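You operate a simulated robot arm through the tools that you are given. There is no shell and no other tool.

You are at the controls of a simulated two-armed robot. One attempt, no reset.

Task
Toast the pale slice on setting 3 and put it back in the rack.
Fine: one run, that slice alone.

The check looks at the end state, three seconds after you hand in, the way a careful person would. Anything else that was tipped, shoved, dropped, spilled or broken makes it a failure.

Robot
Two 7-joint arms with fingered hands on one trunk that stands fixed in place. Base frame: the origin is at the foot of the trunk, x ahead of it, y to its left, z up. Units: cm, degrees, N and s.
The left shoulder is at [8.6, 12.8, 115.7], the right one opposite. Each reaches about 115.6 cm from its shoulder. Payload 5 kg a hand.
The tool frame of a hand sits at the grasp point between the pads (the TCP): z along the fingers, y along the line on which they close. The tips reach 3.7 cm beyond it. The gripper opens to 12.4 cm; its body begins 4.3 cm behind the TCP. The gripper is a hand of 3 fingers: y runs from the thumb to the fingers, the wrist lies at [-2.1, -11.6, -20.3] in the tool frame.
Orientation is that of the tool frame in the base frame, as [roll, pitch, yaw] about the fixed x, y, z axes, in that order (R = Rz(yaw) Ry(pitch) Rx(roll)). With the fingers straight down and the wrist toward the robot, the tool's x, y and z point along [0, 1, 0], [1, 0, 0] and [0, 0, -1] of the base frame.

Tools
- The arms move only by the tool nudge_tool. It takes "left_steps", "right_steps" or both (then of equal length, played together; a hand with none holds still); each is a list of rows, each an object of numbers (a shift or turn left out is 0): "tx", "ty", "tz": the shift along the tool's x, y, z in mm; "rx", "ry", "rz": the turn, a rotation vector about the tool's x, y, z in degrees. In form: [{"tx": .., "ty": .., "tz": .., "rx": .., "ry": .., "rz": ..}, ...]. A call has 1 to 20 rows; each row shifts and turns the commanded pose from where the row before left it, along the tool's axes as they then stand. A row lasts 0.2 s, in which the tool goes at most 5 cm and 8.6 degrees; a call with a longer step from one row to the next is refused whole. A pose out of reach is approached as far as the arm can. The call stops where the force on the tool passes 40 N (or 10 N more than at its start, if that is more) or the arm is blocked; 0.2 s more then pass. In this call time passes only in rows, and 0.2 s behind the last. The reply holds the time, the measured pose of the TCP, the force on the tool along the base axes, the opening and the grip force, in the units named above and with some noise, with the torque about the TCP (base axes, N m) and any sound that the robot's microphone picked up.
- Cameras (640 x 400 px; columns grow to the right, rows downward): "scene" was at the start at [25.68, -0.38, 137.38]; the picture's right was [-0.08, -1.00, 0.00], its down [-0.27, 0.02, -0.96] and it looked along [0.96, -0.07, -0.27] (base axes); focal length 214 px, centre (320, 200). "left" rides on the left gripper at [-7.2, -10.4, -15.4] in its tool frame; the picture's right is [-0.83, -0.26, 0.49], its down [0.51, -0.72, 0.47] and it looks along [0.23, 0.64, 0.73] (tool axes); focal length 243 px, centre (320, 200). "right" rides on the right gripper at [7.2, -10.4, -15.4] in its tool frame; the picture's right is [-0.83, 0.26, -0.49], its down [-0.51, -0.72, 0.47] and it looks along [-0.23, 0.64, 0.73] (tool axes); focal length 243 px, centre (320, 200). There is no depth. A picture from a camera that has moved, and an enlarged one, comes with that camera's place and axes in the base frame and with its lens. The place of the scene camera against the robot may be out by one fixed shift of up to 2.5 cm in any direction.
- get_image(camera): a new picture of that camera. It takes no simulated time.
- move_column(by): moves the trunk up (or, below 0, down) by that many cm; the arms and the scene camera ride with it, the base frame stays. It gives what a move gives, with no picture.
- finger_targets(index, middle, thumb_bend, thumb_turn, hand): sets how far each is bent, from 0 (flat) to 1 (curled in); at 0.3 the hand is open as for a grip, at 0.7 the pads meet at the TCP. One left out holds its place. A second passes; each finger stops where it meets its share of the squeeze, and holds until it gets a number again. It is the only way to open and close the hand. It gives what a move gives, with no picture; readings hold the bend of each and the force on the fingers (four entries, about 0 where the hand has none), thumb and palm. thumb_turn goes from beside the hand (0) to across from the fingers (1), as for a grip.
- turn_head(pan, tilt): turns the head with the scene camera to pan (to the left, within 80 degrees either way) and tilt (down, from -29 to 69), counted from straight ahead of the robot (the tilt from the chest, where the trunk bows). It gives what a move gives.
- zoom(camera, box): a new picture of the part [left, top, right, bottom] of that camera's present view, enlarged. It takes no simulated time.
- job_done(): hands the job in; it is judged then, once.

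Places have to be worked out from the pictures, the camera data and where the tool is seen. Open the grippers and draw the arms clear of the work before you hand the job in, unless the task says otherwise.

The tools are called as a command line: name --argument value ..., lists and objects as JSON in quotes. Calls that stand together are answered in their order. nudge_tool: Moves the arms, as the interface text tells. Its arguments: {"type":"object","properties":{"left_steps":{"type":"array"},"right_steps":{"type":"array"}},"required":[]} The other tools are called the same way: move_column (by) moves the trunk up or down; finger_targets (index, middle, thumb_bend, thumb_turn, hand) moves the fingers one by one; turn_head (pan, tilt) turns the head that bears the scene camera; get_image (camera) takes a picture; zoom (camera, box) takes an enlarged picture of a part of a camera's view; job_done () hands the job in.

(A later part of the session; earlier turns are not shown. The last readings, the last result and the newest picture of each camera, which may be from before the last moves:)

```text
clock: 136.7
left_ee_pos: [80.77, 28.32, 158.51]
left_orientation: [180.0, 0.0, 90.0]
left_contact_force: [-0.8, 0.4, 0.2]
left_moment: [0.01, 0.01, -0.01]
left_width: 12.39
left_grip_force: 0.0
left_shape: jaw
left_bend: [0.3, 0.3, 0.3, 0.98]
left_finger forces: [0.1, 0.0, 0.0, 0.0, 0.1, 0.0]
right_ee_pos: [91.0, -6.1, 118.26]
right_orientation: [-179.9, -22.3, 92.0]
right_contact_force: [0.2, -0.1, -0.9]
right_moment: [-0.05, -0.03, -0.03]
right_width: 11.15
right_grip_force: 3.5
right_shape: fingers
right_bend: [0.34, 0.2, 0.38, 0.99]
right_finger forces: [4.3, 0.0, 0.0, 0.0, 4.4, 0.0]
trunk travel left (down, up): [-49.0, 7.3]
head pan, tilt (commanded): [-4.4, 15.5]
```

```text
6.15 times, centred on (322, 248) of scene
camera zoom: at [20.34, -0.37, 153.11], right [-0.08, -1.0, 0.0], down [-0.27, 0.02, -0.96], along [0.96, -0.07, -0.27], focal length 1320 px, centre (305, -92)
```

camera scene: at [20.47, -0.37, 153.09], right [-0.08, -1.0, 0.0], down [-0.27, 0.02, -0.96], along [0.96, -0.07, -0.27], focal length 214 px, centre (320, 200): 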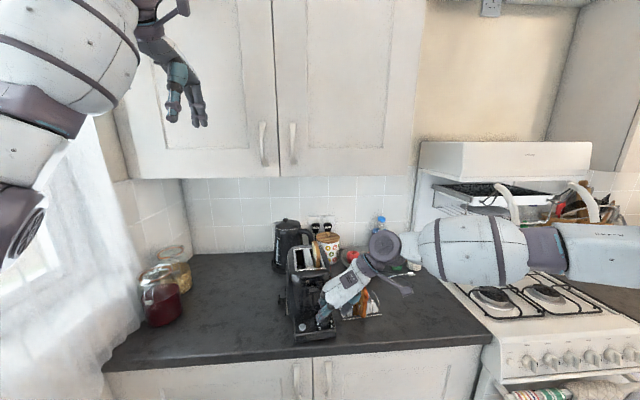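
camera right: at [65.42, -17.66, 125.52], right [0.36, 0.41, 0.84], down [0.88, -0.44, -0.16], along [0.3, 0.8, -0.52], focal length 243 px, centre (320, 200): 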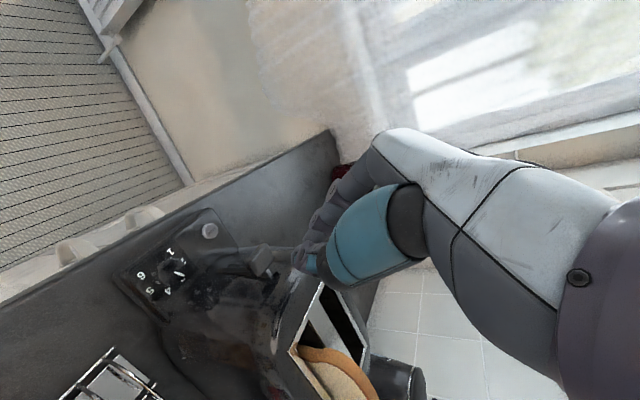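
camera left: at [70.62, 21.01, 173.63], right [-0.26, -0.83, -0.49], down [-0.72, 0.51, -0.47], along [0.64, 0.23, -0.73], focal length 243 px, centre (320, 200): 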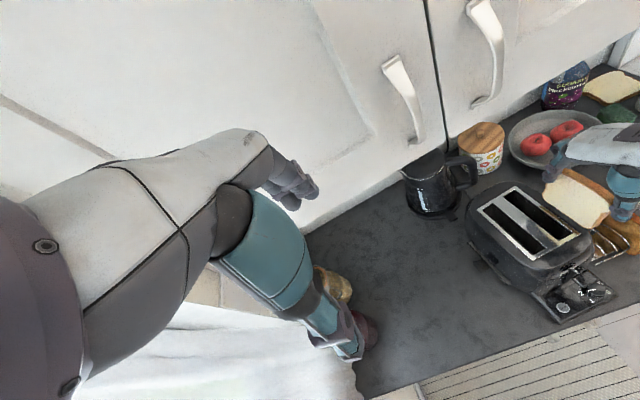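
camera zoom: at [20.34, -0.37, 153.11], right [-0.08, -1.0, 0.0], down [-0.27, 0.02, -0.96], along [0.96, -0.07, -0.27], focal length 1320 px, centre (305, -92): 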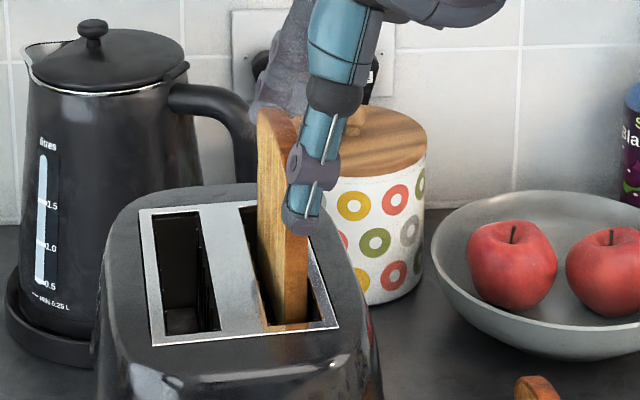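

The toast comes out straight. I lift it another 5.8 cm clear of the toaster and look at toast and rack.

nudge_tool --right_steps '[{"tx": 5.5, "tz": -13.4}, {"tx": 5.5, "tz": -13.4}, {"tx": 5.5, "tz": -13.4}, {"tx": 5.4, "tz": -13.4}]'

nudge_tool --right_steps '[{"tx": -6, "ty": -6, "tz": -2.5}, {"tx": -14, "ty": -12, "tz": -5.7}, {"tx": -18, "ty": -15, "tz": -7.3}, {"tx": -18, "ty": -15, "tz": -7.3}, {"tx": -18, "ty": -13, "tz": -7.3}, {"tx": -12, "ty": -8, "tz": -5}, {"tx": -6, "ty": -5, "tz": -2.5}]'

zoom --camera "scene" --box '[310, 215, 410, 325]'

zoom --camera "left" --box '[520, 110, 640, 270]'

zoom --camera "right" --box '[180, 180, 340, 380]'

```text
clock: 137.7
left_ee_pos: [80.84, 28.34, 158.39]
left_orientation: [179.9, 0.1, 90.0]
left_contact_force: [0.7, -0.1, -0.2]
left_moment: [0.01, -0.01, -0.02]
left_width: 12.38
left_grip_force: 0.1
left_shape: jaw
left_bend: [0.3, 0.3, 0.3, 0.98]
left_finger forces: [0.0, 0.1, 0.0, 0.0, 0.0, 0.1]
right_ee_pos: [90.92, -6.11, 124.16]
right_orientation: [-180.0, -22.1, 92.0]
right_contact_force: [0.2, 0.2, 0.1]
right_moment: [0.0, -0.02, 0.01]
right_width: 11.14
right_grip_force: 4.6
right_shape: fingers
right_bend: [0.34, 0.2, 0.38, 0.99]
right_finger forces: [4.4, 0.0, 0.0, 0.1, 4.4, 0.0]
trunk travel left (down, up): [-49.0, 7.3]
head pan, tilt (commanded): [-4.4, 15.5]
```

```text
clock: 139.3
left_ee_pos: [80.78, 28.33, 158.41]
left_orientation: [-179.9, 0.1, 90.0]
left_contact_force: [0.0, -0.2, -0.3]
left_moment: [-0.02, 0.02, 0.0]
left_width: 12.35
left_grip_force: 0.1
left_shape: jaw
left_bend: [0.3, 0.3, 0.3, 0.98]
left_finger forces: [0.0, 0.0, 0.1, 0.0, 0.1, 0.1]
right_ee_pos: [83.91, -16.44, 124.06]
right_orientation: [180.0, -22.1, 91.9]
right_contact_force: [-0.5, 0.2, 0.4]
right_moment: [0.01, 0.0, 0.02]
right_width: 11.16
right_grip_force: 4.7
right_shape: fingers
right_bend: [0.34, 0.2, 0.38, 0.99]
right_finger forces: [4.2, 0.0, 0.0, 0.0, 4.4, 0.0]
trunk travel left (down, up): [-49.0, 7.3]
head pan, tilt (commanded): [-4.4, 15.5]
```

```text
3.64 times, centred on (360, 270) of scene
camera zoom: at [20.36, -0.38, 153.11], right [-0.08, -1.0, 0.0], down [-0.27, 0.02, -0.96], along [0.96, -0.07, -0.27], focal length 780 px, centre (174, -54)
```

zoom: 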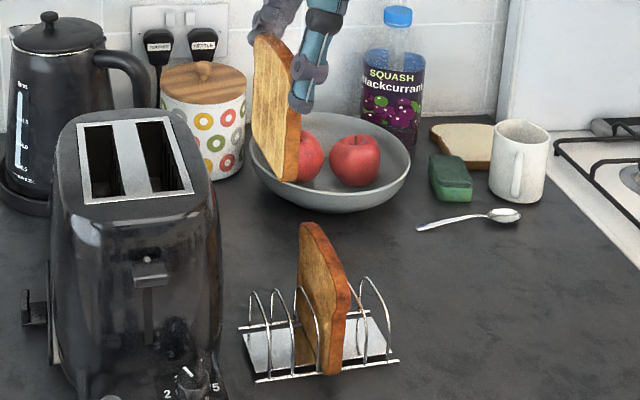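

```text
2.50 times, centred on (580, 190) of left
camera zoom: at [70.37, 21.12, 173.73], right [-0.26, -0.83, -0.49], down [-0.72, 0.51, -0.47], along [0.64, 0.23, -0.73], focal length 606 px, centre (-330, 225)
```

zoom: 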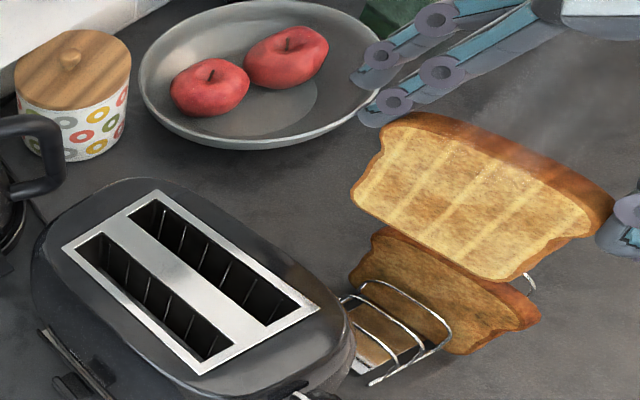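

```text
2.00 times, centred on (260, 280) of right
camera zoom: at [73.46, -15.81, 141.05], right [0.29, -0.95, 0.14], down [-0.71, -0.32, -0.63], along [0.64, 0.08, -0.77], focal length 485 px, centre (440, 40)
```

zoom: 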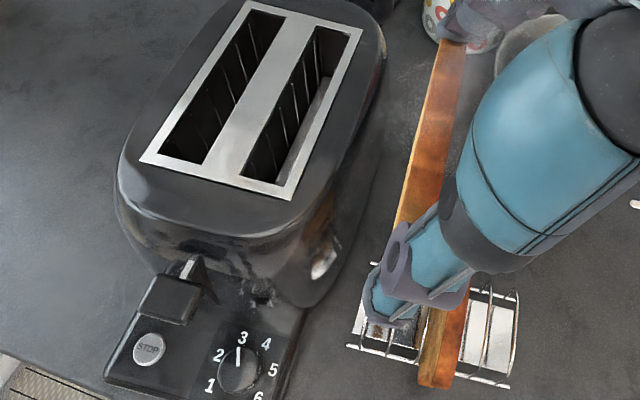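

The dial in this view reads 3 and the toast is safely held. I zoom on the rack to measure the hoops of the first slot.

zoom --camera "scene" --box '[338, 280, 388, 325]'

zoom --camera "left" --box '[580, 210, 640, 270]'

zoom --camera "right" --box '[210, 270, 310, 390]'

```text
8.89 times, centred on (363, 302) of scene
camera zoom: at [20.36, -0.38, 153.11], right [-0.08, -1.0, 0.0], down [-0.27, 0.02, -0.96], along [0.96, -0.07, -0.27], focal length 1906 px, centre (-62, -711)
```

zoom: 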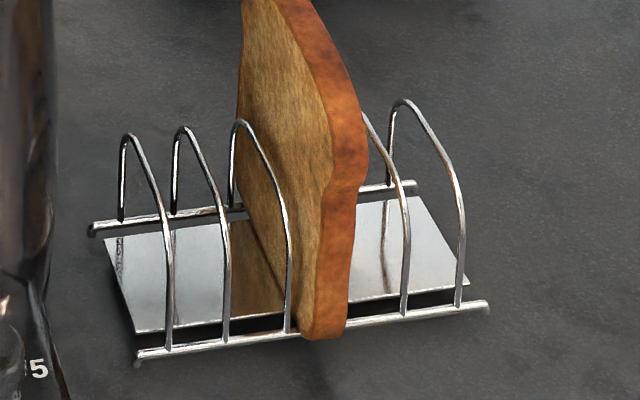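

```text
6.67 times, centred on (610, 240) of left
camera zoom: at [70.37, 21.12, 173.73], right [-0.26, -0.83, -0.49], down [-0.72, 0.51, -0.47], along [0.64, 0.23, -0.73], focal length 1618 px, centre (-1613, -67)
```

zoom: 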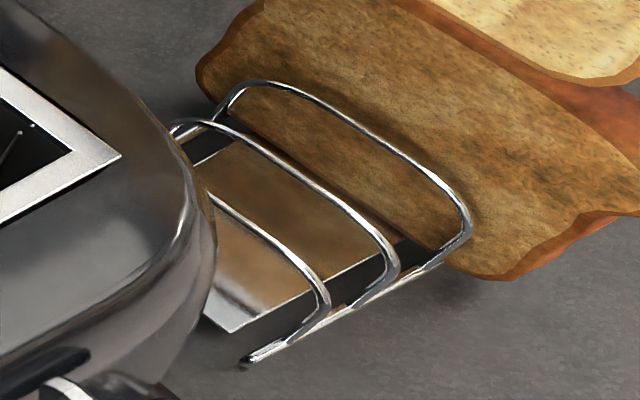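

```text
3.33 times, centred on (260, 330) of right
camera zoom: at [73.46, -15.81, 141.05], right [0.29, -0.95, 0.14], down [-0.71, -0.32, -0.63], along [0.64, 0.08, -0.77], focal length 809 px, centre (520, -233)
```

zoom: 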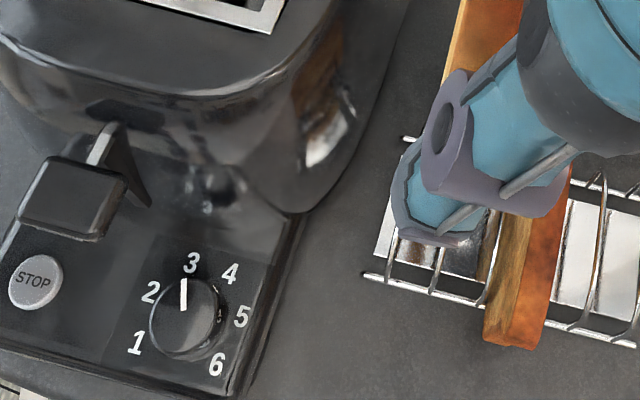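

The dial stands exactly at 3. Now I measure the toast's lower edge in the scene view relative to slot 1 (centre line near (78.2, Y-14.0) to far (84.8, Y-13.4) in that view).

zoom --camera "scene" --box '[325, 220, 375, 275]'

zoom --camera "left" --box '[575, 140, 640, 230]'

```text
7.27 times, centred on (350, 248) of scene
camera zoom: at [20.36, -0.38, 153.11], right [-0.08, -1.0, 0.0], down [-0.27, 0.02, -0.96], along [0.96, -0.07, -0.27], focal length 1560 px, centre (102, -146)
```

zoom: 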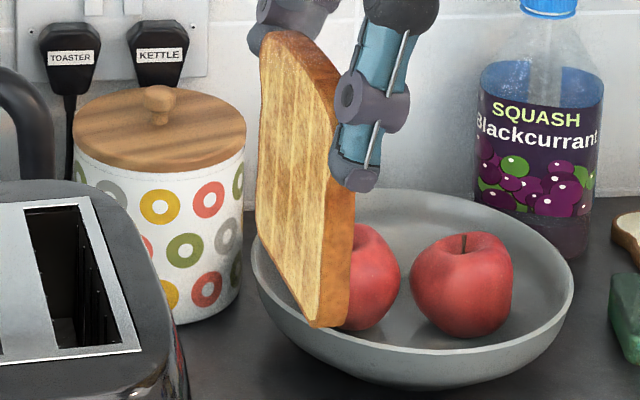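

```text
4.44 times, centred on (608, 185) of left
camera zoom: at [70.37, 21.12, 173.73], right [-0.26, -0.83, -0.49], down [-0.72, 0.51, -0.47], along [0.64, 0.23, -0.73], focal length 1078 px, centre (-958, 267)
```

zoom: 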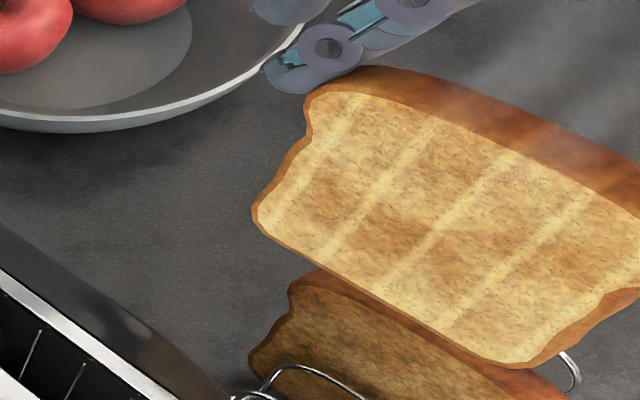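

The toast needs to go ~1 cm toward me, ~6 mm left and +2.6° in yaw to match slot 1. I make these corrections and lower to just above the hoops.

nudge_tool --right_steps '[{"rx": 0.98, "rz": -2.41}, {"tx": 5.7, "ty": -9.8, "tz": 2.3}, {"tx": -5.7, "tz": 14}, {"tx": -5.7, "tz": 14}, {"tx": -5.7, "tz": 14}, {"tx": -5.7, "tz": 14}, {"tx": -5.7, "tz": 14}, {"tx": -5.7, "tz": 14}, {"tx": -5.7, "tz": 14}, {"tx": -4, "tz": 10}]'

zoom --camera "scene" --box '[333, 265, 388, 325]'

zoom --camera "left" --box '[575, 180, 640, 270]'

zoom --camera "right" --box '[200, 200, 340, 390]'

```text
clock: 141.5
left_ee_pos: [80.73, 28.33, 158.35]
left_orientation: [-180.0, -0.1, 90.0]
left_contact_force: [0.3, 0.4, 0.6]
left_moment: [-0.02, -0.01, 0.02]
left_width: 12.36
left_grip_force: 0.1
left_shape: jaw
left_bend: [0.3, 0.3, 0.3, 0.98]
left_finger forces: [0.1, 0.0, 0.0, 0.0, 0.0, 0.1]
right_ee_pos: [83.01, -15.7, 112.34]
right_orientation: [-179.9, -22.3, 94.5]
right_contact_force: [-0.1, 0.7, -0.9]
right_moment: [0.01, -0.01, 0.0]
right_width: 11.16
right_grip_force: 4.2
right_shape: fingers
right_bend: [0.34, 0.2, 0.38, 0.99]
right_finger forces: [4.2, 0.0, 0.0, 0.0, 4.4, 0.0]
trunk travel left (down, up): [-49.0, 7.3]
head pan, tilt (commanded): [-4.4, 15.5]
```

```text
6.67 times, centred on (360, 295) of scene
camera zoom: at [20.42, -0.39, 153.1], right [-0.08, -1.0, 0.0], down [-0.27, 0.02, -0.96], along [0.96, -0.07, -0.27], focal length 1430 px, centre (50, -433)
```

zoom: 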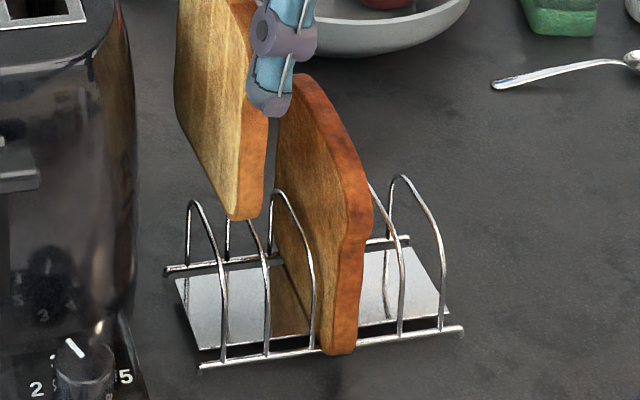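

```text
4.44 times, centred on (608, 225) of left
camera zoom: at [70.45, 21.12, 173.69], right [-0.26, -0.83, -0.49], down [-0.72, 0.51, -0.47], along [0.64, 0.23, -0.73], focal length 1078 px, centre (-958, 89)
```

zoom: 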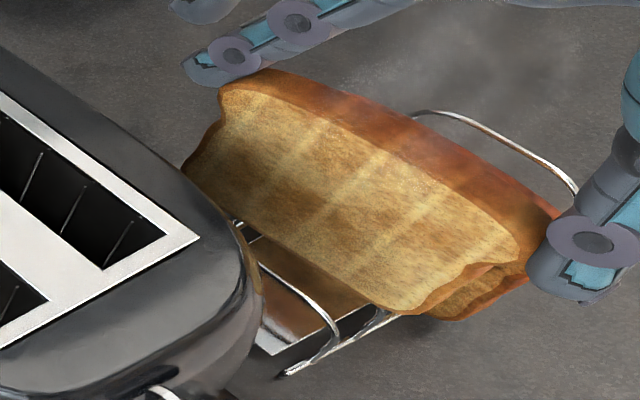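

```text
2.11 times, centred on (270, 295) of right
camera zoom: at [72.51, -15.66, 129.33], right [0.34, -0.93, 0.14], down [-0.7, -0.35, -0.63], along [0.63, 0.11, -0.77], focal length 511 px, centre (425, 0)
```

zoom: 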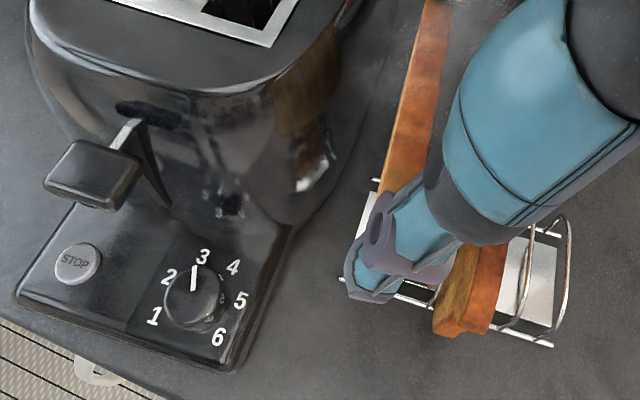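

Near and far ends both line up with slot 1's centre line within 1 mm in the scene view. I lower 3 cm so the toast just enters between the hoops, and check.

nudge_tool --right_steps '[{"tx": -2.3, "tz": 5.6}, {"tx": -2.3, "tz": 5.6}, {"tx": -2.3, "tz": 5.6}, {"tx": -2.3, "tz": 5.6}, {"tx": -2.3, "tz": 5.6}]'

zoom --camera "scene" --box '[333, 265, 388, 325]'

zoom --camera "left" --box '[585, 190, 640, 270]'

```text
clock: 142.7
left_ee_pos: [80.85, 28.37, 158.43]
left_orientation: [180.0, -0.1, 90.0]
left_contact_force: [0.3, -0.2, -0.5]
left_moment: [0.01, 0.0, -0.02]
left_width: 12.37
left_grip_force: 0.2
left_shape: jaw
left_bend: [0.3, 0.3, 0.3, 0.98]
left_finger forces: [0.0, 0.1, 0.0, 0.0, 0.1, 0.0]
right_ee_pos: [82.97, -15.86, 109.37]
right_orientation: [-179.9, -22.1, 94.5]
right_contact_force: [-0.5, -0.7, -0.8]
right_moment: [0.0, -0.03, 0.04]
right_width: 11.15
right_grip_force: 4.0
right_shape: fingers
right_bend: [0.34, 0.2, 0.38, 0.99]
right_finger forces: [4.2, 0.1, 0.0, 0.1, 4.5, 0.0]
trunk travel left (down, up): [-49.0, 7.3]
head pan, tilt (commanded): [-4.4, 15.5]
```

```text
6.67 times, centred on (360, 295) of scene
camera zoom: at [20.41, -0.38, 153.1], right [-0.08, -1.0, 0.0], down [-0.27, 0.02, -0.96], along [0.96, -0.07, -0.27], focal length 1430 px, centre (50, -433)
```

zoom: 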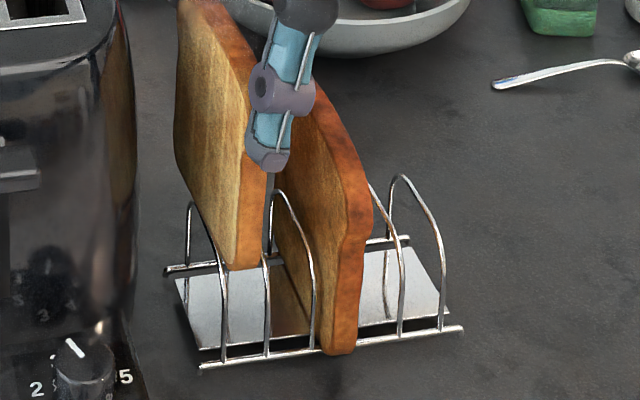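

```text
5.00 times, centred on (612, 230) of left
camera zoom: at [70.44, 21.12, 173.69], right [-0.26, -0.83, -0.49], down [-0.72, 0.51, -0.47], along [0.64, 0.23, -0.73], focal length 1213 px, centre (-1142, 50)
```

zoom: 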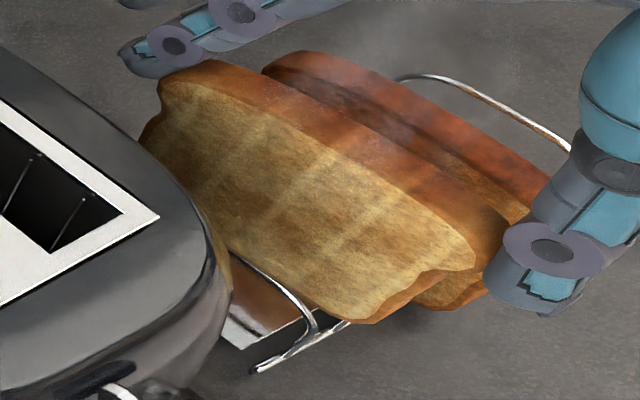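

No contact, and the toast's lower edge is between hoops 1 and 2. I continue down 3 cm.

nudge_tool --right_steps '[{"tx": -2.3, "tz": 5.6}, {"tx": -2.3, "tz": 5.6}, {"tx": -2.3, "tz": 5.6}, {"tx": -2.3, "tz": 5.6}, {"tx": -2.3, "tz": 5.6}]'

zoom --camera "scene" --box '[333, 265, 388, 325]'

zoom --camera "left" --box '[585, 190, 640, 270]'

```text
clock: 143.9
left_ee_pos: [80.47, 28.38, 158.57]
left_orientation: [179.9, -0.1, 90.0]
left_contact_force: [-0.1, 0.0, 0.0]
left_moment: [-0.03, 0.01, 0.02]
left_width: 12.37
left_grip_force: 0.1
left_shape: jaw
left_bend: [0.3, 0.3, 0.3, 0.98]
left_finger forces: [0.0, 0.1, 0.0, 0.0, 0.0, 0.1]
right_ee_pos: [82.81, -15.87, 106.64]
right_orientation: [179.7, -22.3, 94.7]
right_contact_force: [-1.1, -2.6, 15.7]
right_moment: [0.14, -0.14, 0.01]
right_width: 11.93
right_grip_force: 12.5
right_shape: fingers
right_bend: [0.29, 0.2, 0.38, 0.98]
right_finger forces: [13.0, 0.0, 0.0, 0.0, 11.9, 0.0]
trunk travel left (down, up): [-49.0, 7.3]
head pan, tilt (commanded): [-4.4, 15.5]
```

```text
6.67 times, centred on (360, 295) of scene
camera zoom: at [20.15, -0.37, 153.15], right [-0.08, -1.0, 0.0], down [-0.27, 0.02, -0.96], along [0.96, -0.07, -0.27], focal length 1430 px, centre (50, -433)
```

zoom: 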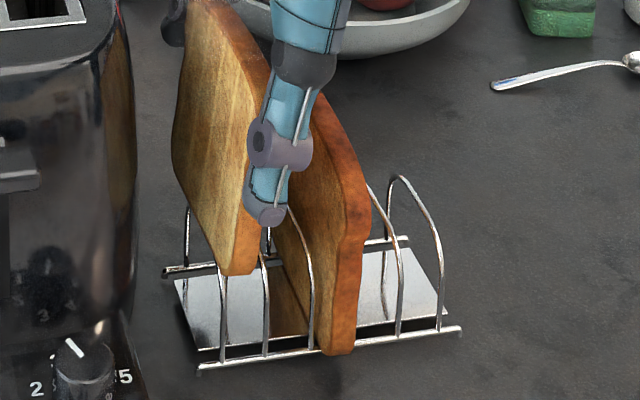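

```text
5.00 times, centred on (612, 230) of left
camera zoom: at [70.12, 21.13, 173.86], right [-0.26, -0.83, -0.49], down [-0.72, 0.51, -0.47], along [0.64, 0.23, -0.73], focal length 1213 px, centre (-1142, 50)
```

zoom: 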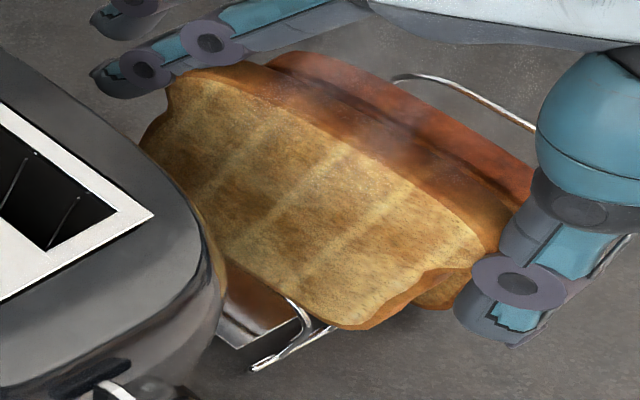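

The toast met a hoop (15.7 N; by the torque at about x≈84.3 on the left side), so its far end is too far left. I raise it clear and recheck the yaw.

nudge_tool --right_steps '[{"tx": 2.3, "tz": -5.6}, {"tx": 3, "tz": -7.4}, {"tx": 3.8, "tz": -9.3}, {"tx": 3.8, "tz": -9.3}]'

zoom --camera "scene" --box '[333, 265, 388, 325]'

zoom --camera "scene" --box '[325, 230, 385, 300]'

zoom --camera "left" --box '[575, 180, 640, 270]'

zoom --camera "right" --box '[200, 180, 340, 390]'

```text
clock: 144.9
left_ee_pos: [80.73, 28.36, 158.32]
left_orientation: [-179.9, 0.0, 90.0]
left_contact_force: [-0.3, 0.1, -0.3]
left_moment: [0.01, -0.02, 0.03]
left_width: 12.36
left_grip_force: 0.0
left_shape: jaw
left_bend: [0.3, 0.3, 0.3, 0.98]
left_finger forces: [0.0, 0.0, 0.0, 0.0, 0.0, 0.0]
right_ee_pos: [82.88, -15.81, 109.77]
right_orientation: [-179.9, -22.1, 94.6]
right_contact_force: [0.1, 0.4, -0.8]
right_moment: [0.01, -0.02, 0.02]
right_width: 11.82
right_grip_force: 10.4
right_shape: fingers
right_bend: [0.3, 0.2, 0.38, 0.99]
right_finger forces: [10.6, 0.1, 0.1, 0.1, 10.5, 0.0]
trunk travel left (down, up): [-49.0, 7.3]
head pan, tilt (commanded): [-4.4, 15.5]
```

```text
6.67 times, centred on (360, 295) of scene
camera zoom: at [20.38, -0.37, 153.1], right [-0.08, -1.0, 0.0], down [-0.27, 0.02, -0.96], along [0.96, -0.07, -0.27], focal length 1430 px, centre (50, -433)
```

zoom: 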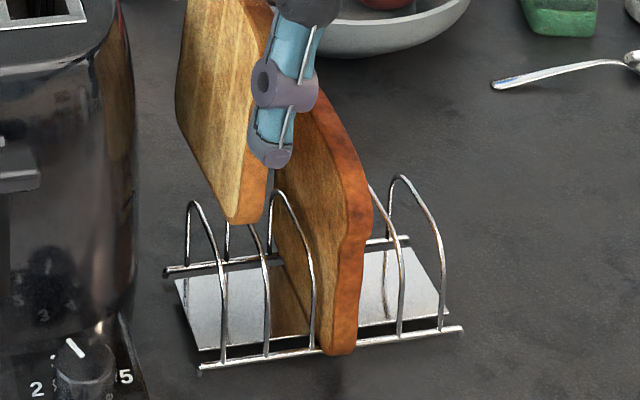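

```text
5.71 times, centred on (355, 265) of scene
camera zoom: at [20.38, -0.37, 153.1], right [-0.08, -1.0, 0.0], down [-0.27, 0.02, -0.96], along [0.96, -0.07, -0.27], focal length 1226 px, centre (120, -171)
```

zoom: 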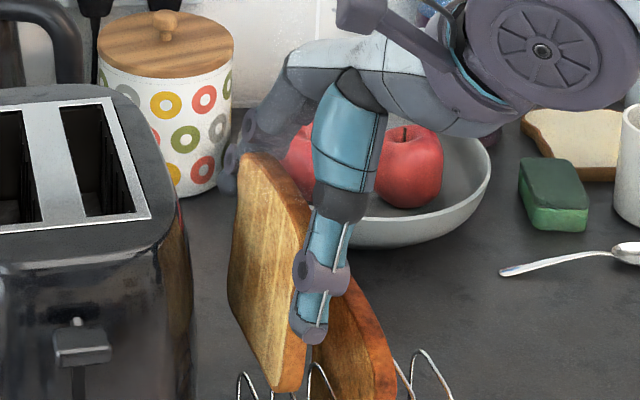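

```text
4.44 times, centred on (608, 225) of left
camera zoom: at [70.39, 21.13, 173.72], right [-0.26, -0.83, -0.49], down [-0.72, 0.51, -0.47], along [0.64, 0.23, -0.73], focal length 1078 px, centre (-958, 89)
```

zoom: 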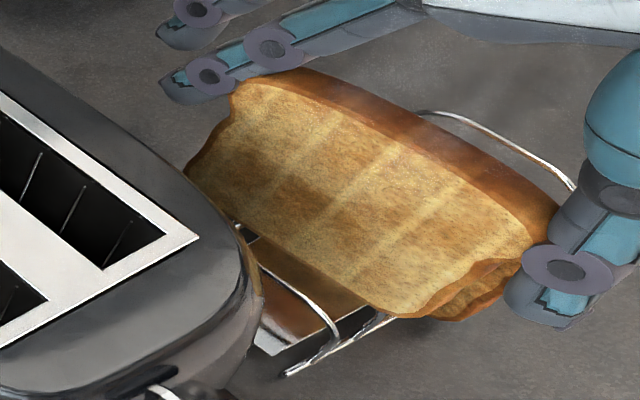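

```text
1.90 times, centred on (270, 285) of right
camera zoom: at [72.49, -15.7, 126.71], right [0.34, -0.93, 0.14], down [-0.7, -0.35, -0.63], along [0.63, 0.11, -0.77], focal length 462 px, centre (415, 38)
```

zoom: 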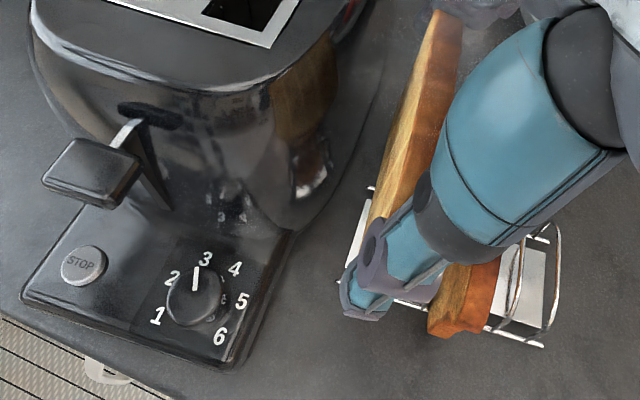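

The rack did not move. Using one consistent calculation, the toast is ~0.4 cm too far left and seems to lean a few degrees (top to the right). I zoom on its near end to measure the lean.

zoom --camera "scene" --box '[338, 262, 368, 300]'

zoom --camera "right" --box '[250, 180, 320, 300]'

```text
10.53 times, centred on (353, 281) of scene
camera zoom: at [20.38, -0.37, 153.1], right [-0.08, -1.0, 0.0], down [-0.27, 0.02, -0.96], along [0.96, -0.07, -0.27], focal length 2258 px, centre (-27, -653)
```

zoom: 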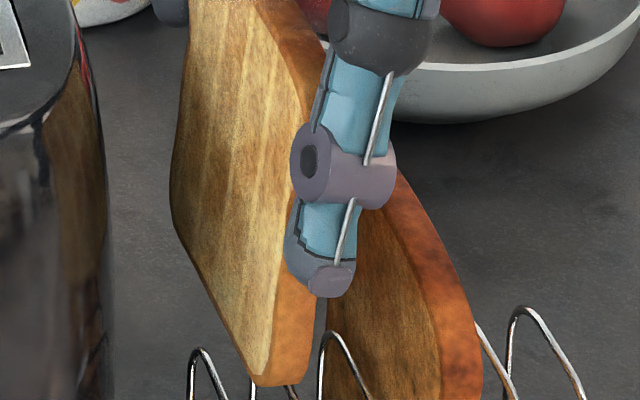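

```text
3.33 times, centred on (285, 240) of right
camera zoom: at [72.49, -15.7, 126.71], right [0.34, -0.93, 0.14], down [-0.7, -0.35, -0.63], along [0.63, 0.11, -0.77], focal length 809 px, centre (437, 67)
```

zoom: 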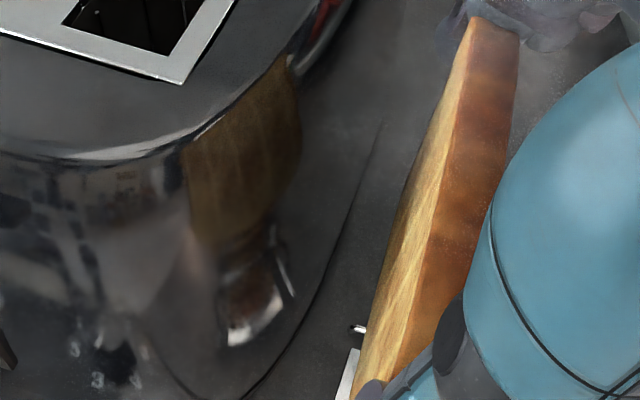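

The toast leans ~5° (top to the right). I reduce the hand's lean by 5° to set it upright and shift so its lower edge ends ~0.4 cm further right, then re-measure.

nudge_tool --right_steps '[{"ry": -5}, {"tx": 3.3, "tz": 1.0}]'

zoom --camera "scene" --box '[338, 270, 378, 315]'

zoom --camera "left" --box '[575, 180, 640, 270]'

```text
clock: 145.5
left_ee_pos: [80.83, 28.21, 158.36]
left_orientation: [-180.0, 0.0, 90.0]
left_contact_force: [1.0, 0.1, 1.2]
left_moment: [0.0, -0.03, 0.04]
left_width: 12.35
left_grip_force: 0.1
left_shape: jaw
left_bend: [0.3, 0.3, 0.3, 0.98]
left_finger forces: [0.0, 0.1, 0.0, 0.0, 0.0, 0.0]
right_ee_pos: [82.8, -15.59, 109.78]
right_orientation: [-180.0, -17.0, 94.6]
right_contact_force: [0.1, 0.7, 0.3]
right_moment: [0.04, -0.01, 0.0]
right_width: 11.87
right_grip_force: 10.8
right_shape: fingers
right_bend: [0.3, 0.2, 0.38, 0.99]
right_finger forces: [10.6, 0.0, 0.1, 0.1, 10.5, 0.0]
trunk travel left (down, up): [-49.0, 7.3]
head pan, tilt (commanded): [-4.4, 15.5]
```

```text
8.89 times, centred on (358, 292) of scene
camera zoom: at [20.37, -0.38, 153.1], right [-0.08, -1.0, 0.0], down [-0.27, 0.02, -0.96], along [0.96, -0.07, -0.27], focal length 1906 px, centre (-18, -622)
```

zoom: 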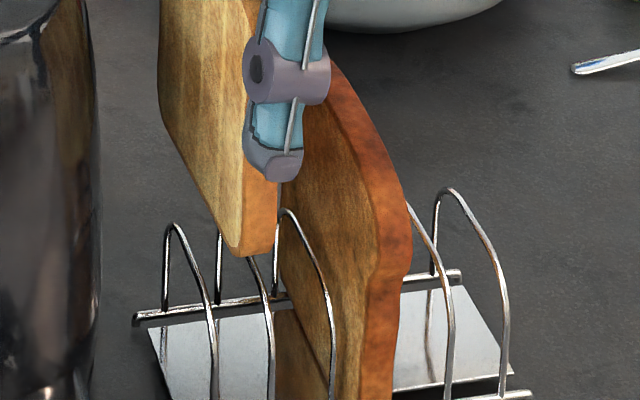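

```text
4.44 times, centred on (608, 225) of left
camera zoom: at [70.38, 21.13, 173.73], right [-0.26, -0.83, -0.49], down [-0.72, 0.51, -0.47], along [0.64, 0.23, -0.73], focal length 1078 px, centre (-958, 89)
```

zoom: 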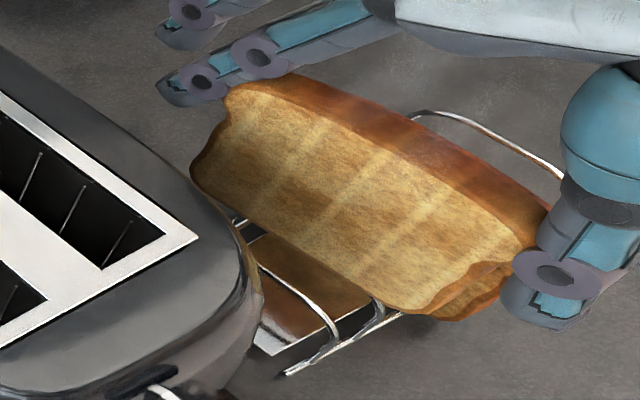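

Both ends now agree with slot 1's centre line to within 1 mm and the toast is upright. I lower slowly 3 cm and check force.

nudge_tool --right_steps '[{"tx": -1.75, "tz": 5.74}, {"tx": -1.75, "tz": 5.74}, {"tx": -1.75, "tz": 5.74}, {"tx": -1.75, "tz": 5.74}, {"tx": -1.75, "tz": 5.74}]'

zoom --camera "scene" --box '[338, 270, 378, 315]'

```text
clock: 146.7
left_ee_pos: [80.7, 28.36, 158.39]
left_orientation: [-180.0, 0.0, 90.0]
left_contact_force: [-0.1, -0.8, 0.0]
left_moment: [0.0, -0.01, -0.02]
left_width: 12.39
left_grip_force: 0.2
left_shape: jaw
left_bend: [0.3, 0.3, 0.3, 0.98]
left_finger forces: [0.0, 0.0, 0.0, 0.0, 0.0, 0.0]
right_ee_pos: [82.79, -15.65, 106.81]
right_orientation: [-179.9, -17.2, 94.5]
right_contact_force: [-0.1, -0.7, 2.2]
right_moment: [0.01, -0.05, 0.01]
right_width: 11.83
right_grip_force: 10.9
right_shape: fingers
right_bend: [0.3, 0.2, 0.38, 0.99]
right_finger forces: [11.0, 0.0, 0.1, 0.1, 10.6, 0.1]
trunk travel left (down, up): [-49.0, 7.3]
head pan, tilt (commanded): [-4.4, 15.5]
```

```text
8.89 times, centred on (358, 292) of scene
camera zoom: at [20.33, -0.38, 153.12], right [-0.08, -1.0, 0.0], down [-0.27, 0.02, -0.96], along [0.96, -0.07, -0.27], focal length 1906 px, centre (-18, -622)
```

zoom: 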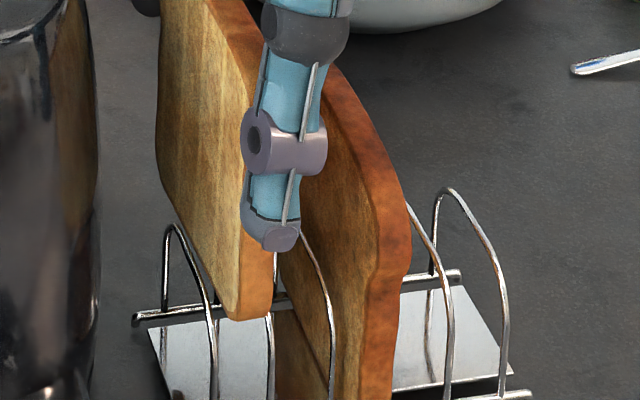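

Only ~2 N upward now, maybe a light touch. I go down another 1 cm carefully.

nudge_tool --right_steps '[{"tx": -1.45, "tz": 4.8}, {"tx": -1.45, "tz": 4.8}]'

zoom --camera "scene" --box '[338, 275, 378, 320]'

zoom --camera "left" --box '[575, 180, 640, 270]'

```text
clock: 147.3
left_ee_pos: [80.52, 28.31, 158.61]
left_orientation: [179.9, 0.1, 90.0]
left_contact_force: [0.4, -0.8, 0.1]
left_moment: [0.01, 0.01, -0.02]
left_width: 12.38
left_grip_force: 0.2
left_shape: jaw
left_bend: [0.3, 0.3, 0.3, 0.98]
left_finger forces: [0.1, 0.0, 0.0, 0.0, 0.1, 0.0]
right_ee_pos: [82.77, -15.58, 106.18]
right_orientation: [179.7, -17.2, 94.7]
right_contact_force: [-2.7, -3.5, 22.1]
right_moment: [0.07, 0.38, 0.07]
right_width: 12.24
right_grip_force: 15.7
right_shape: fingers
right_bend: [0.29, 0.2, 0.37, 0.98]
right_finger forces: [13.7, 0.0, 0.0, 0.0, 17.6, 0.1]
trunk travel left (down, up): [-49.0, 7.3]
head pan, tilt (commanded): [-4.4, 15.5]
```

```text
8.89 times, centred on (358, 298) of scene
camera zoom: at [20.08, -0.37, 153.17], right [-0.08, -1.0, 0.0], down [-0.27, 0.02, -0.96], along [0.96, -0.07, -0.27], focal length 1906 px, centre (-18, -667)
```

zoom: 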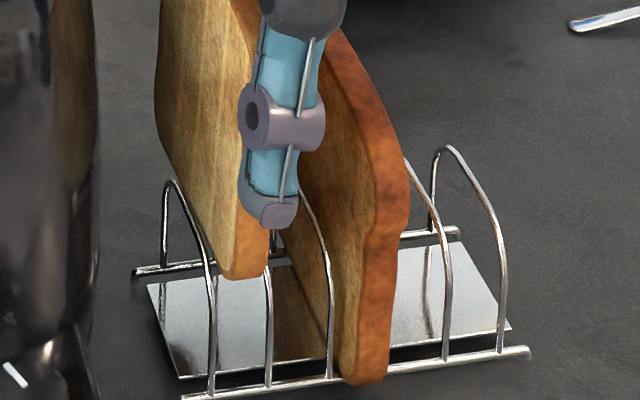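

```text
4.44 times, centred on (608, 225) of left
camera zoom: at [70.03, 21.14, 173.91], right [-0.26, -0.83, -0.49], down [-0.72, 0.51, -0.47], along [0.64, 0.23, -0.73], focal length 1078 px, centre (-958, 89)
```

zoom: 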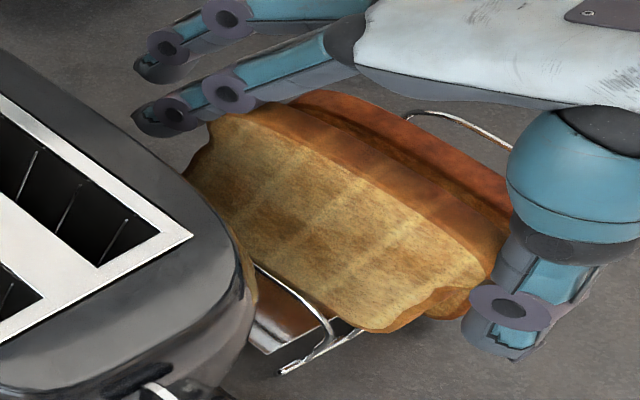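

Blocked again at 22 N. Before backing off I zoom in on the contact region to see which hoop the toast stands on.

zoom --camera "scene" --box '[342, 283, 368, 308]'

zoom --camera "left" --box '[595, 205, 635, 265]'

zoom --camera "right" --box '[210, 200, 330, 390]'

```text
16.00 times, centred on (355, 296) of scene
camera zoom: at [20.08, -0.37, 153.17], right [-0.08, -1.0, 0.0], down [-0.27, 0.02, -0.96], along [0.96, -0.07, -0.27], focal length 3432 px, centre (-240, -1328)
```

zoom: 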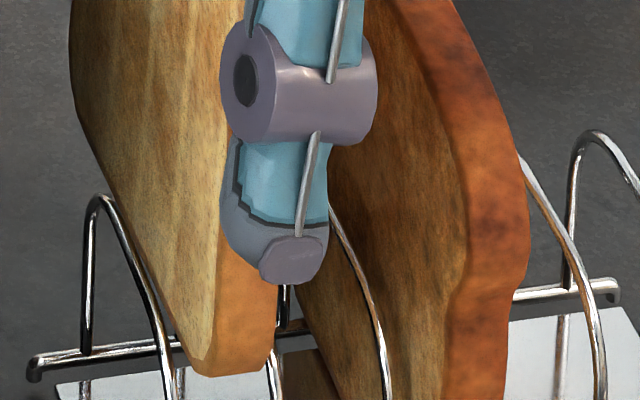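

```text
6.67 times, centred on (615, 235) of left
camera zoom: at [70.03, 21.14, 173.91], right [-0.26, -0.83, -0.49], down [-0.72, 0.51, -0.47], along [0.64, 0.23, -0.73], focal length 1618 px, centre (-1647, -33)
```

zoom: 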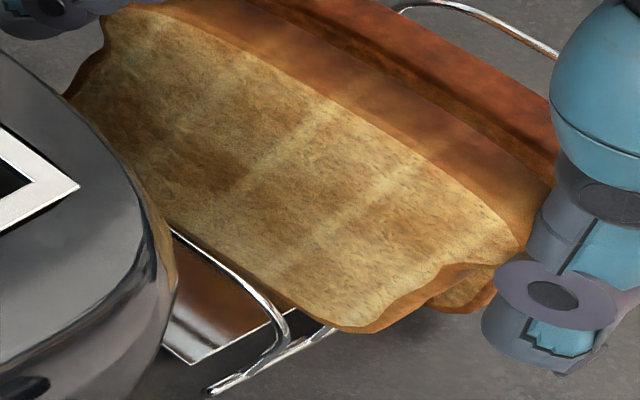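

```text
2.11 times, centred on (270, 295) of right
camera zoom: at [72.22, -13.92, 122.94], right [0.33, -0.92, 0.23], down [-0.69, -0.4, -0.6], along [0.64, 0.05, -0.76], focal length 511 px, centre (425, 0)
```

zoom: 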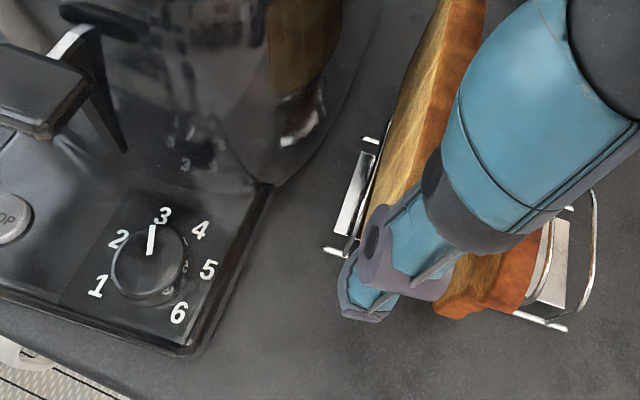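

The contact torque puts the touch at about (82, -14.1, 98.7) – the left hoop, with the far part coinciding in the left view. I raise 1.2 cm, turn the toast -3.5° and shift ~3.6 mm right.

nudge_tool --right_steps '[{"tx": 1.75, "tz": -5.74}, {"tx": 1.75, "tz": -5.74}, {"rx": -1.02, "rz": 3.35}, {"tx": -3.4, "tz": -1.0}]'

zoom --camera "scene" --box '[342, 280, 368, 308]'

zoom --camera "left" --box '[595, 205, 635, 265]'

```text
clock: 148.3
left_ee_pos: [80.78, 28.28, 158.53]
left_orientation: [-180.0, 0.0, 90.1]
left_contact_force: [-0.6, 0.2, 0.1]
left_moment: [0.01, 0.03, -0.01]
left_width: 12.36
left_grip_force: 0.1
left_shape: jaw
left_bend: [0.3, 0.3, 0.3, 0.98]
left_finger forces: [0.0, 0.1, 0.1, 0.1, 0.0, 0.1]
right_ee_pos: [82.8, -15.82, 106.72]
right_orientation: [-179.9, -17.2, 91.0]
right_contact_force: [0.1, -0.2, -0.3]
right_moment: [0.01, 0.03, 0.04]
right_width: 12.19
right_grip_force: 12.2
right_shape: fingers
right_bend: [0.29, 0.2, 0.37, 0.99]
right_finger forces: [12.3, 0.0, 0.0, 0.1, 12.4, 0.0]
trunk travel left (down, up): [-49.0, 7.3]
head pan, tilt (commanded): [-4.4, 15.5]
```

```text
14.29 times, centred on (355, 294) of scene
camera zoom: at [20.35, -0.4, 153.11], right [-0.08, -1.0, 0.0], down [-0.27, 0.02, -0.96], along [0.96, -0.07, -0.27], focal length 3064 px, centre (-180, -1143)
```

zoom: 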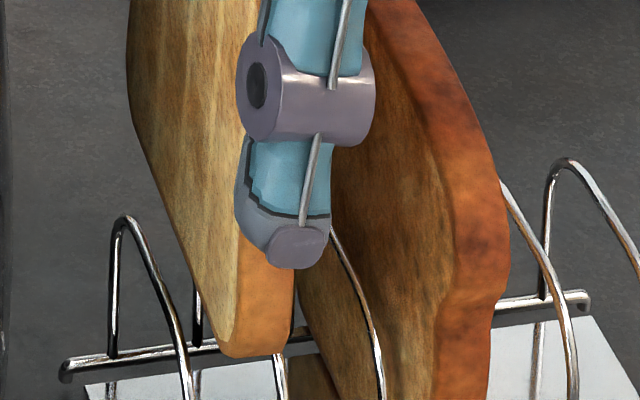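

```text
6.67 times, centred on (615, 235) of left
camera zoom: at [70.35, 21.11, 173.74], right [-0.26, -0.83, -0.49], down [-0.72, 0.51, -0.47], along [0.64, 0.23, -0.73], focal length 1618 px, centre (-1647, -33)
```

zoom: 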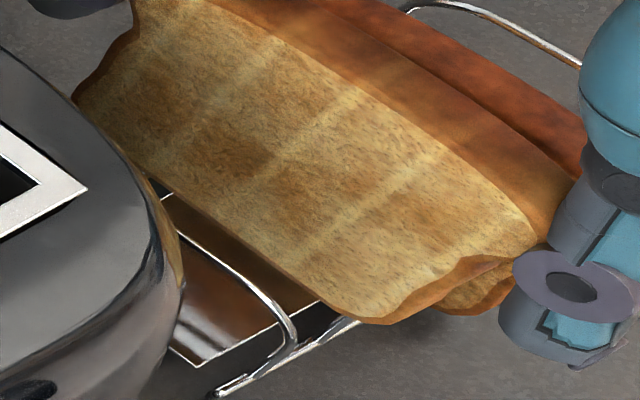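

Image margins are too sensitive to height, so I feel my way: I lower in small steps at this new yaw/offset and read the contact force.

nudge_tool --right_steps '[{"tx": -1.2, "tz": 3.8}, {"tx": -1.2, "tz": 3.8}]'

zoom --camera "scene" --box '[342, 280, 368, 308]'

```text
clock: 148.9
left_ee_pos: [80.81, 28.24, 158.44]
left_orientation: [-180.0, 0.0, 90.0]
left_contact_force: [-0.2, -1.2, -0.2]
left_moment: [-0.01, 0.01, 0.02]
left_width: 12.37
left_grip_force: 0.0
left_shape: jaw
left_bend: [0.3, 0.3, 0.3, 0.98]
left_finger forces: [0.0, 0.1, 0.0, 0.0, 0.0, 0.1]
right_ee_pos: [82.8, -15.81, 106.13]
right_orientation: [-179.8, -17.2, 91.0]
right_contact_force: [-0.1, -0.4, -0.4]
right_moment: [0.03, -0.01, 0.01]
right_width: 12.16
right_grip_force: 12.6
right_shape: fingers
right_bend: [0.29, 0.2, 0.37, 0.99]
right_finger forces: [12.4, 0.0, 0.0, 0.0, 12.3, 0.1]
trunk travel left (down, up): [-49.0, 7.3]
head pan, tilt (commanded): [-4.4, 15.5]
```

```text
14.29 times, centred on (355, 294) of scene
camera zoom: at [20.38, -0.4, 153.1], right [-0.08, -1.0, 0.0], down [-0.27, 0.02, -0.96], along [0.96, -0.07, -0.27], focal length 3064 px, centre (-180, -1143)
```

zoom: 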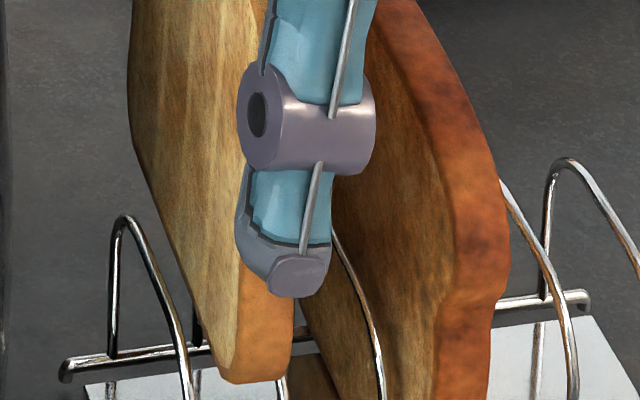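

No contact now at the height where it was blocked before. I continue down in small steps.

nudge_tool --right_steps '[{"tx": -1.2, "tz": 3.8}, {"tx": -1.2, "tz": 3.8}]'

zoom --camera "scene" --box '[342, 283, 368, 311]'

```text
clock: 149.5
left_ee_pos: [80.88, 28.33, 158.31]
left_orientation: [-180.0, 0.0, 90.0]
left_contact_force: [0.6, -0.6, -0.5]
left_moment: [0.0, 0.0, 0.0]
left_width: 12.37
left_grip_force: 0.1
left_shape: jaw
left_bend: [0.3, 0.3, 0.3, 0.98]
left_finger forces: [0.0, 0.0, 0.1, 0.0, 0.0, 0.0]
right_ee_pos: [82.9, -15.99, 105.24]
right_orientation: [-179.9, -17.2, 91.1]
right_contact_force: [-0.3, -0.1, -0.8]
right_moment: [-0.02, -0.02, -0.02]
right_width: 12.17
right_grip_force: 12.0
right_shape: fingers
right_bend: [0.29, 0.2, 0.37, 0.99]
right_finger forces: [12.4, 0.1, 0.0, 0.1, 12.3, 0.1]
trunk travel left (down, up): [-49.0, 7.3]
head pan, tilt (commanded): [-4.4, 15.5]
```

```text
14.29 times, centred on (355, 297) of scene
camera zoom: at [20.4, -0.4, 153.1], right [-0.08, -1.0, 0.0], down [-0.27, 0.02, -0.96], along [0.96, -0.07, -0.27], focal length 3064 px, centre (-180, -1186)
```

zoom: 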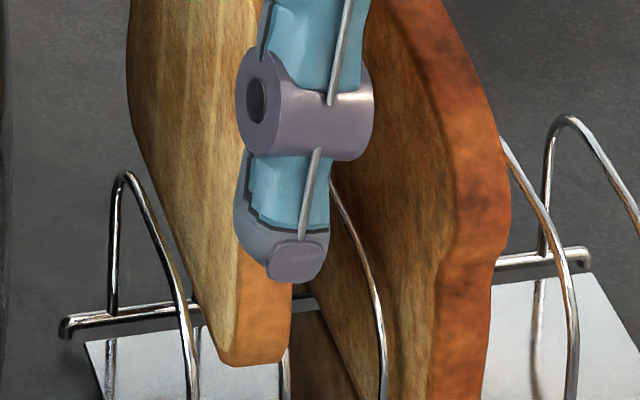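

It slides down freely between hoops 1 and 2. I lower another 2 cm in small steps.

nudge_tool --right_steps '[{"tx": -1.2, "tz": 3.8}, {"tx": -1.2, "tz": 3.8}, {"tx": -1.2, "tz": 3.8}, {"tx": -1.2, "tz": 3.8}]'

zoom --camera "scene" --box '[338, 275, 378, 320]'

zoom --camera "left" --box '[575, 180, 640, 270]'

```text
clock: 150.5
left_ee_pos: [80.72, 28.38, 158.35]
left_orientation: [180.0, -0.1, 90.1]
left_contact_force: [-0.3, 0.9, 0.1]
left_moment: [0.03, 0.0, -0.01]
left_width: 12.34
left_grip_force: 0.1
left_shape: jaw
left_bend: [0.3, 0.3, 0.3, 0.98]
left_finger forces: [0.1, 0.0, 0.0, 0.1, 0.0, 0.0]
right_ee_pos: [82.86, -15.91, 103.79]
right_orientation: [-180.0, -17.1, 91.1]
right_contact_force: [0.3, 0.2, -0.3]
right_moment: [0.0, -0.01, 0.01]
right_width: 12.18
right_grip_force: 12.6
right_shape: fingers
right_bend: [0.29, 0.2, 0.37, 0.99]
right_finger forces: [12.4, 0.0, 0.0, 0.0, 12.4, 0.0]
trunk travel left (down, up): [-49.0, 7.3]
head pan, tilt (commanded): [-4.4, 15.5]
```

```text
8.89 times, centred on (358, 298) of scene
camera zoom: at [20.37, -0.38, 153.11], right [-0.08, -1.0, 0.0], down [-0.27, 0.02, -0.96], along [0.96, -0.07, -0.27], focal length 1906 px, centre (-18, -667)
```

zoom: 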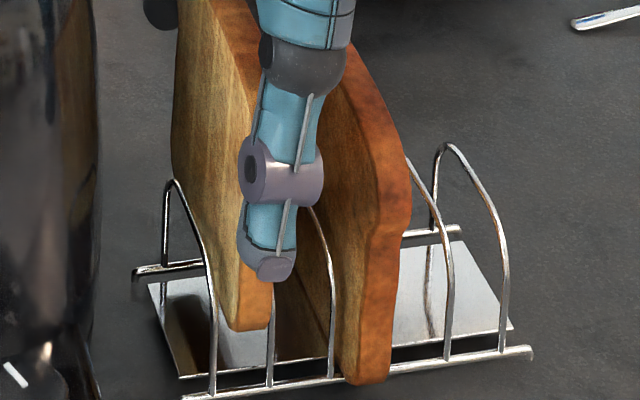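

```text
4.44 times, centred on (608, 225) of left
camera zoom: at [70.38, 21.12, 173.72], right [-0.26, -0.83, -0.49], down [-0.72, 0.51, -0.47], along [0.64, 0.23, -0.73], focal length 1078 px, centre (-958, 89)
```

zoom: 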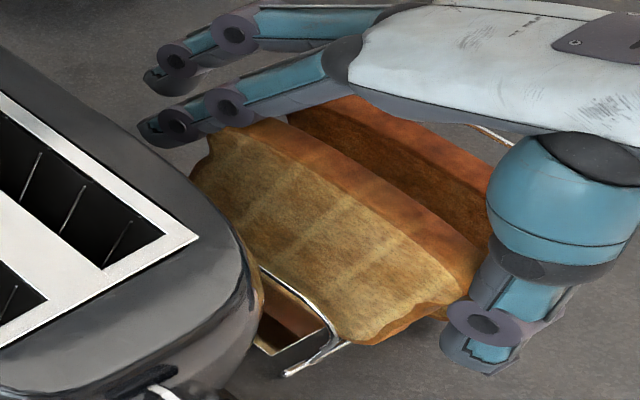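

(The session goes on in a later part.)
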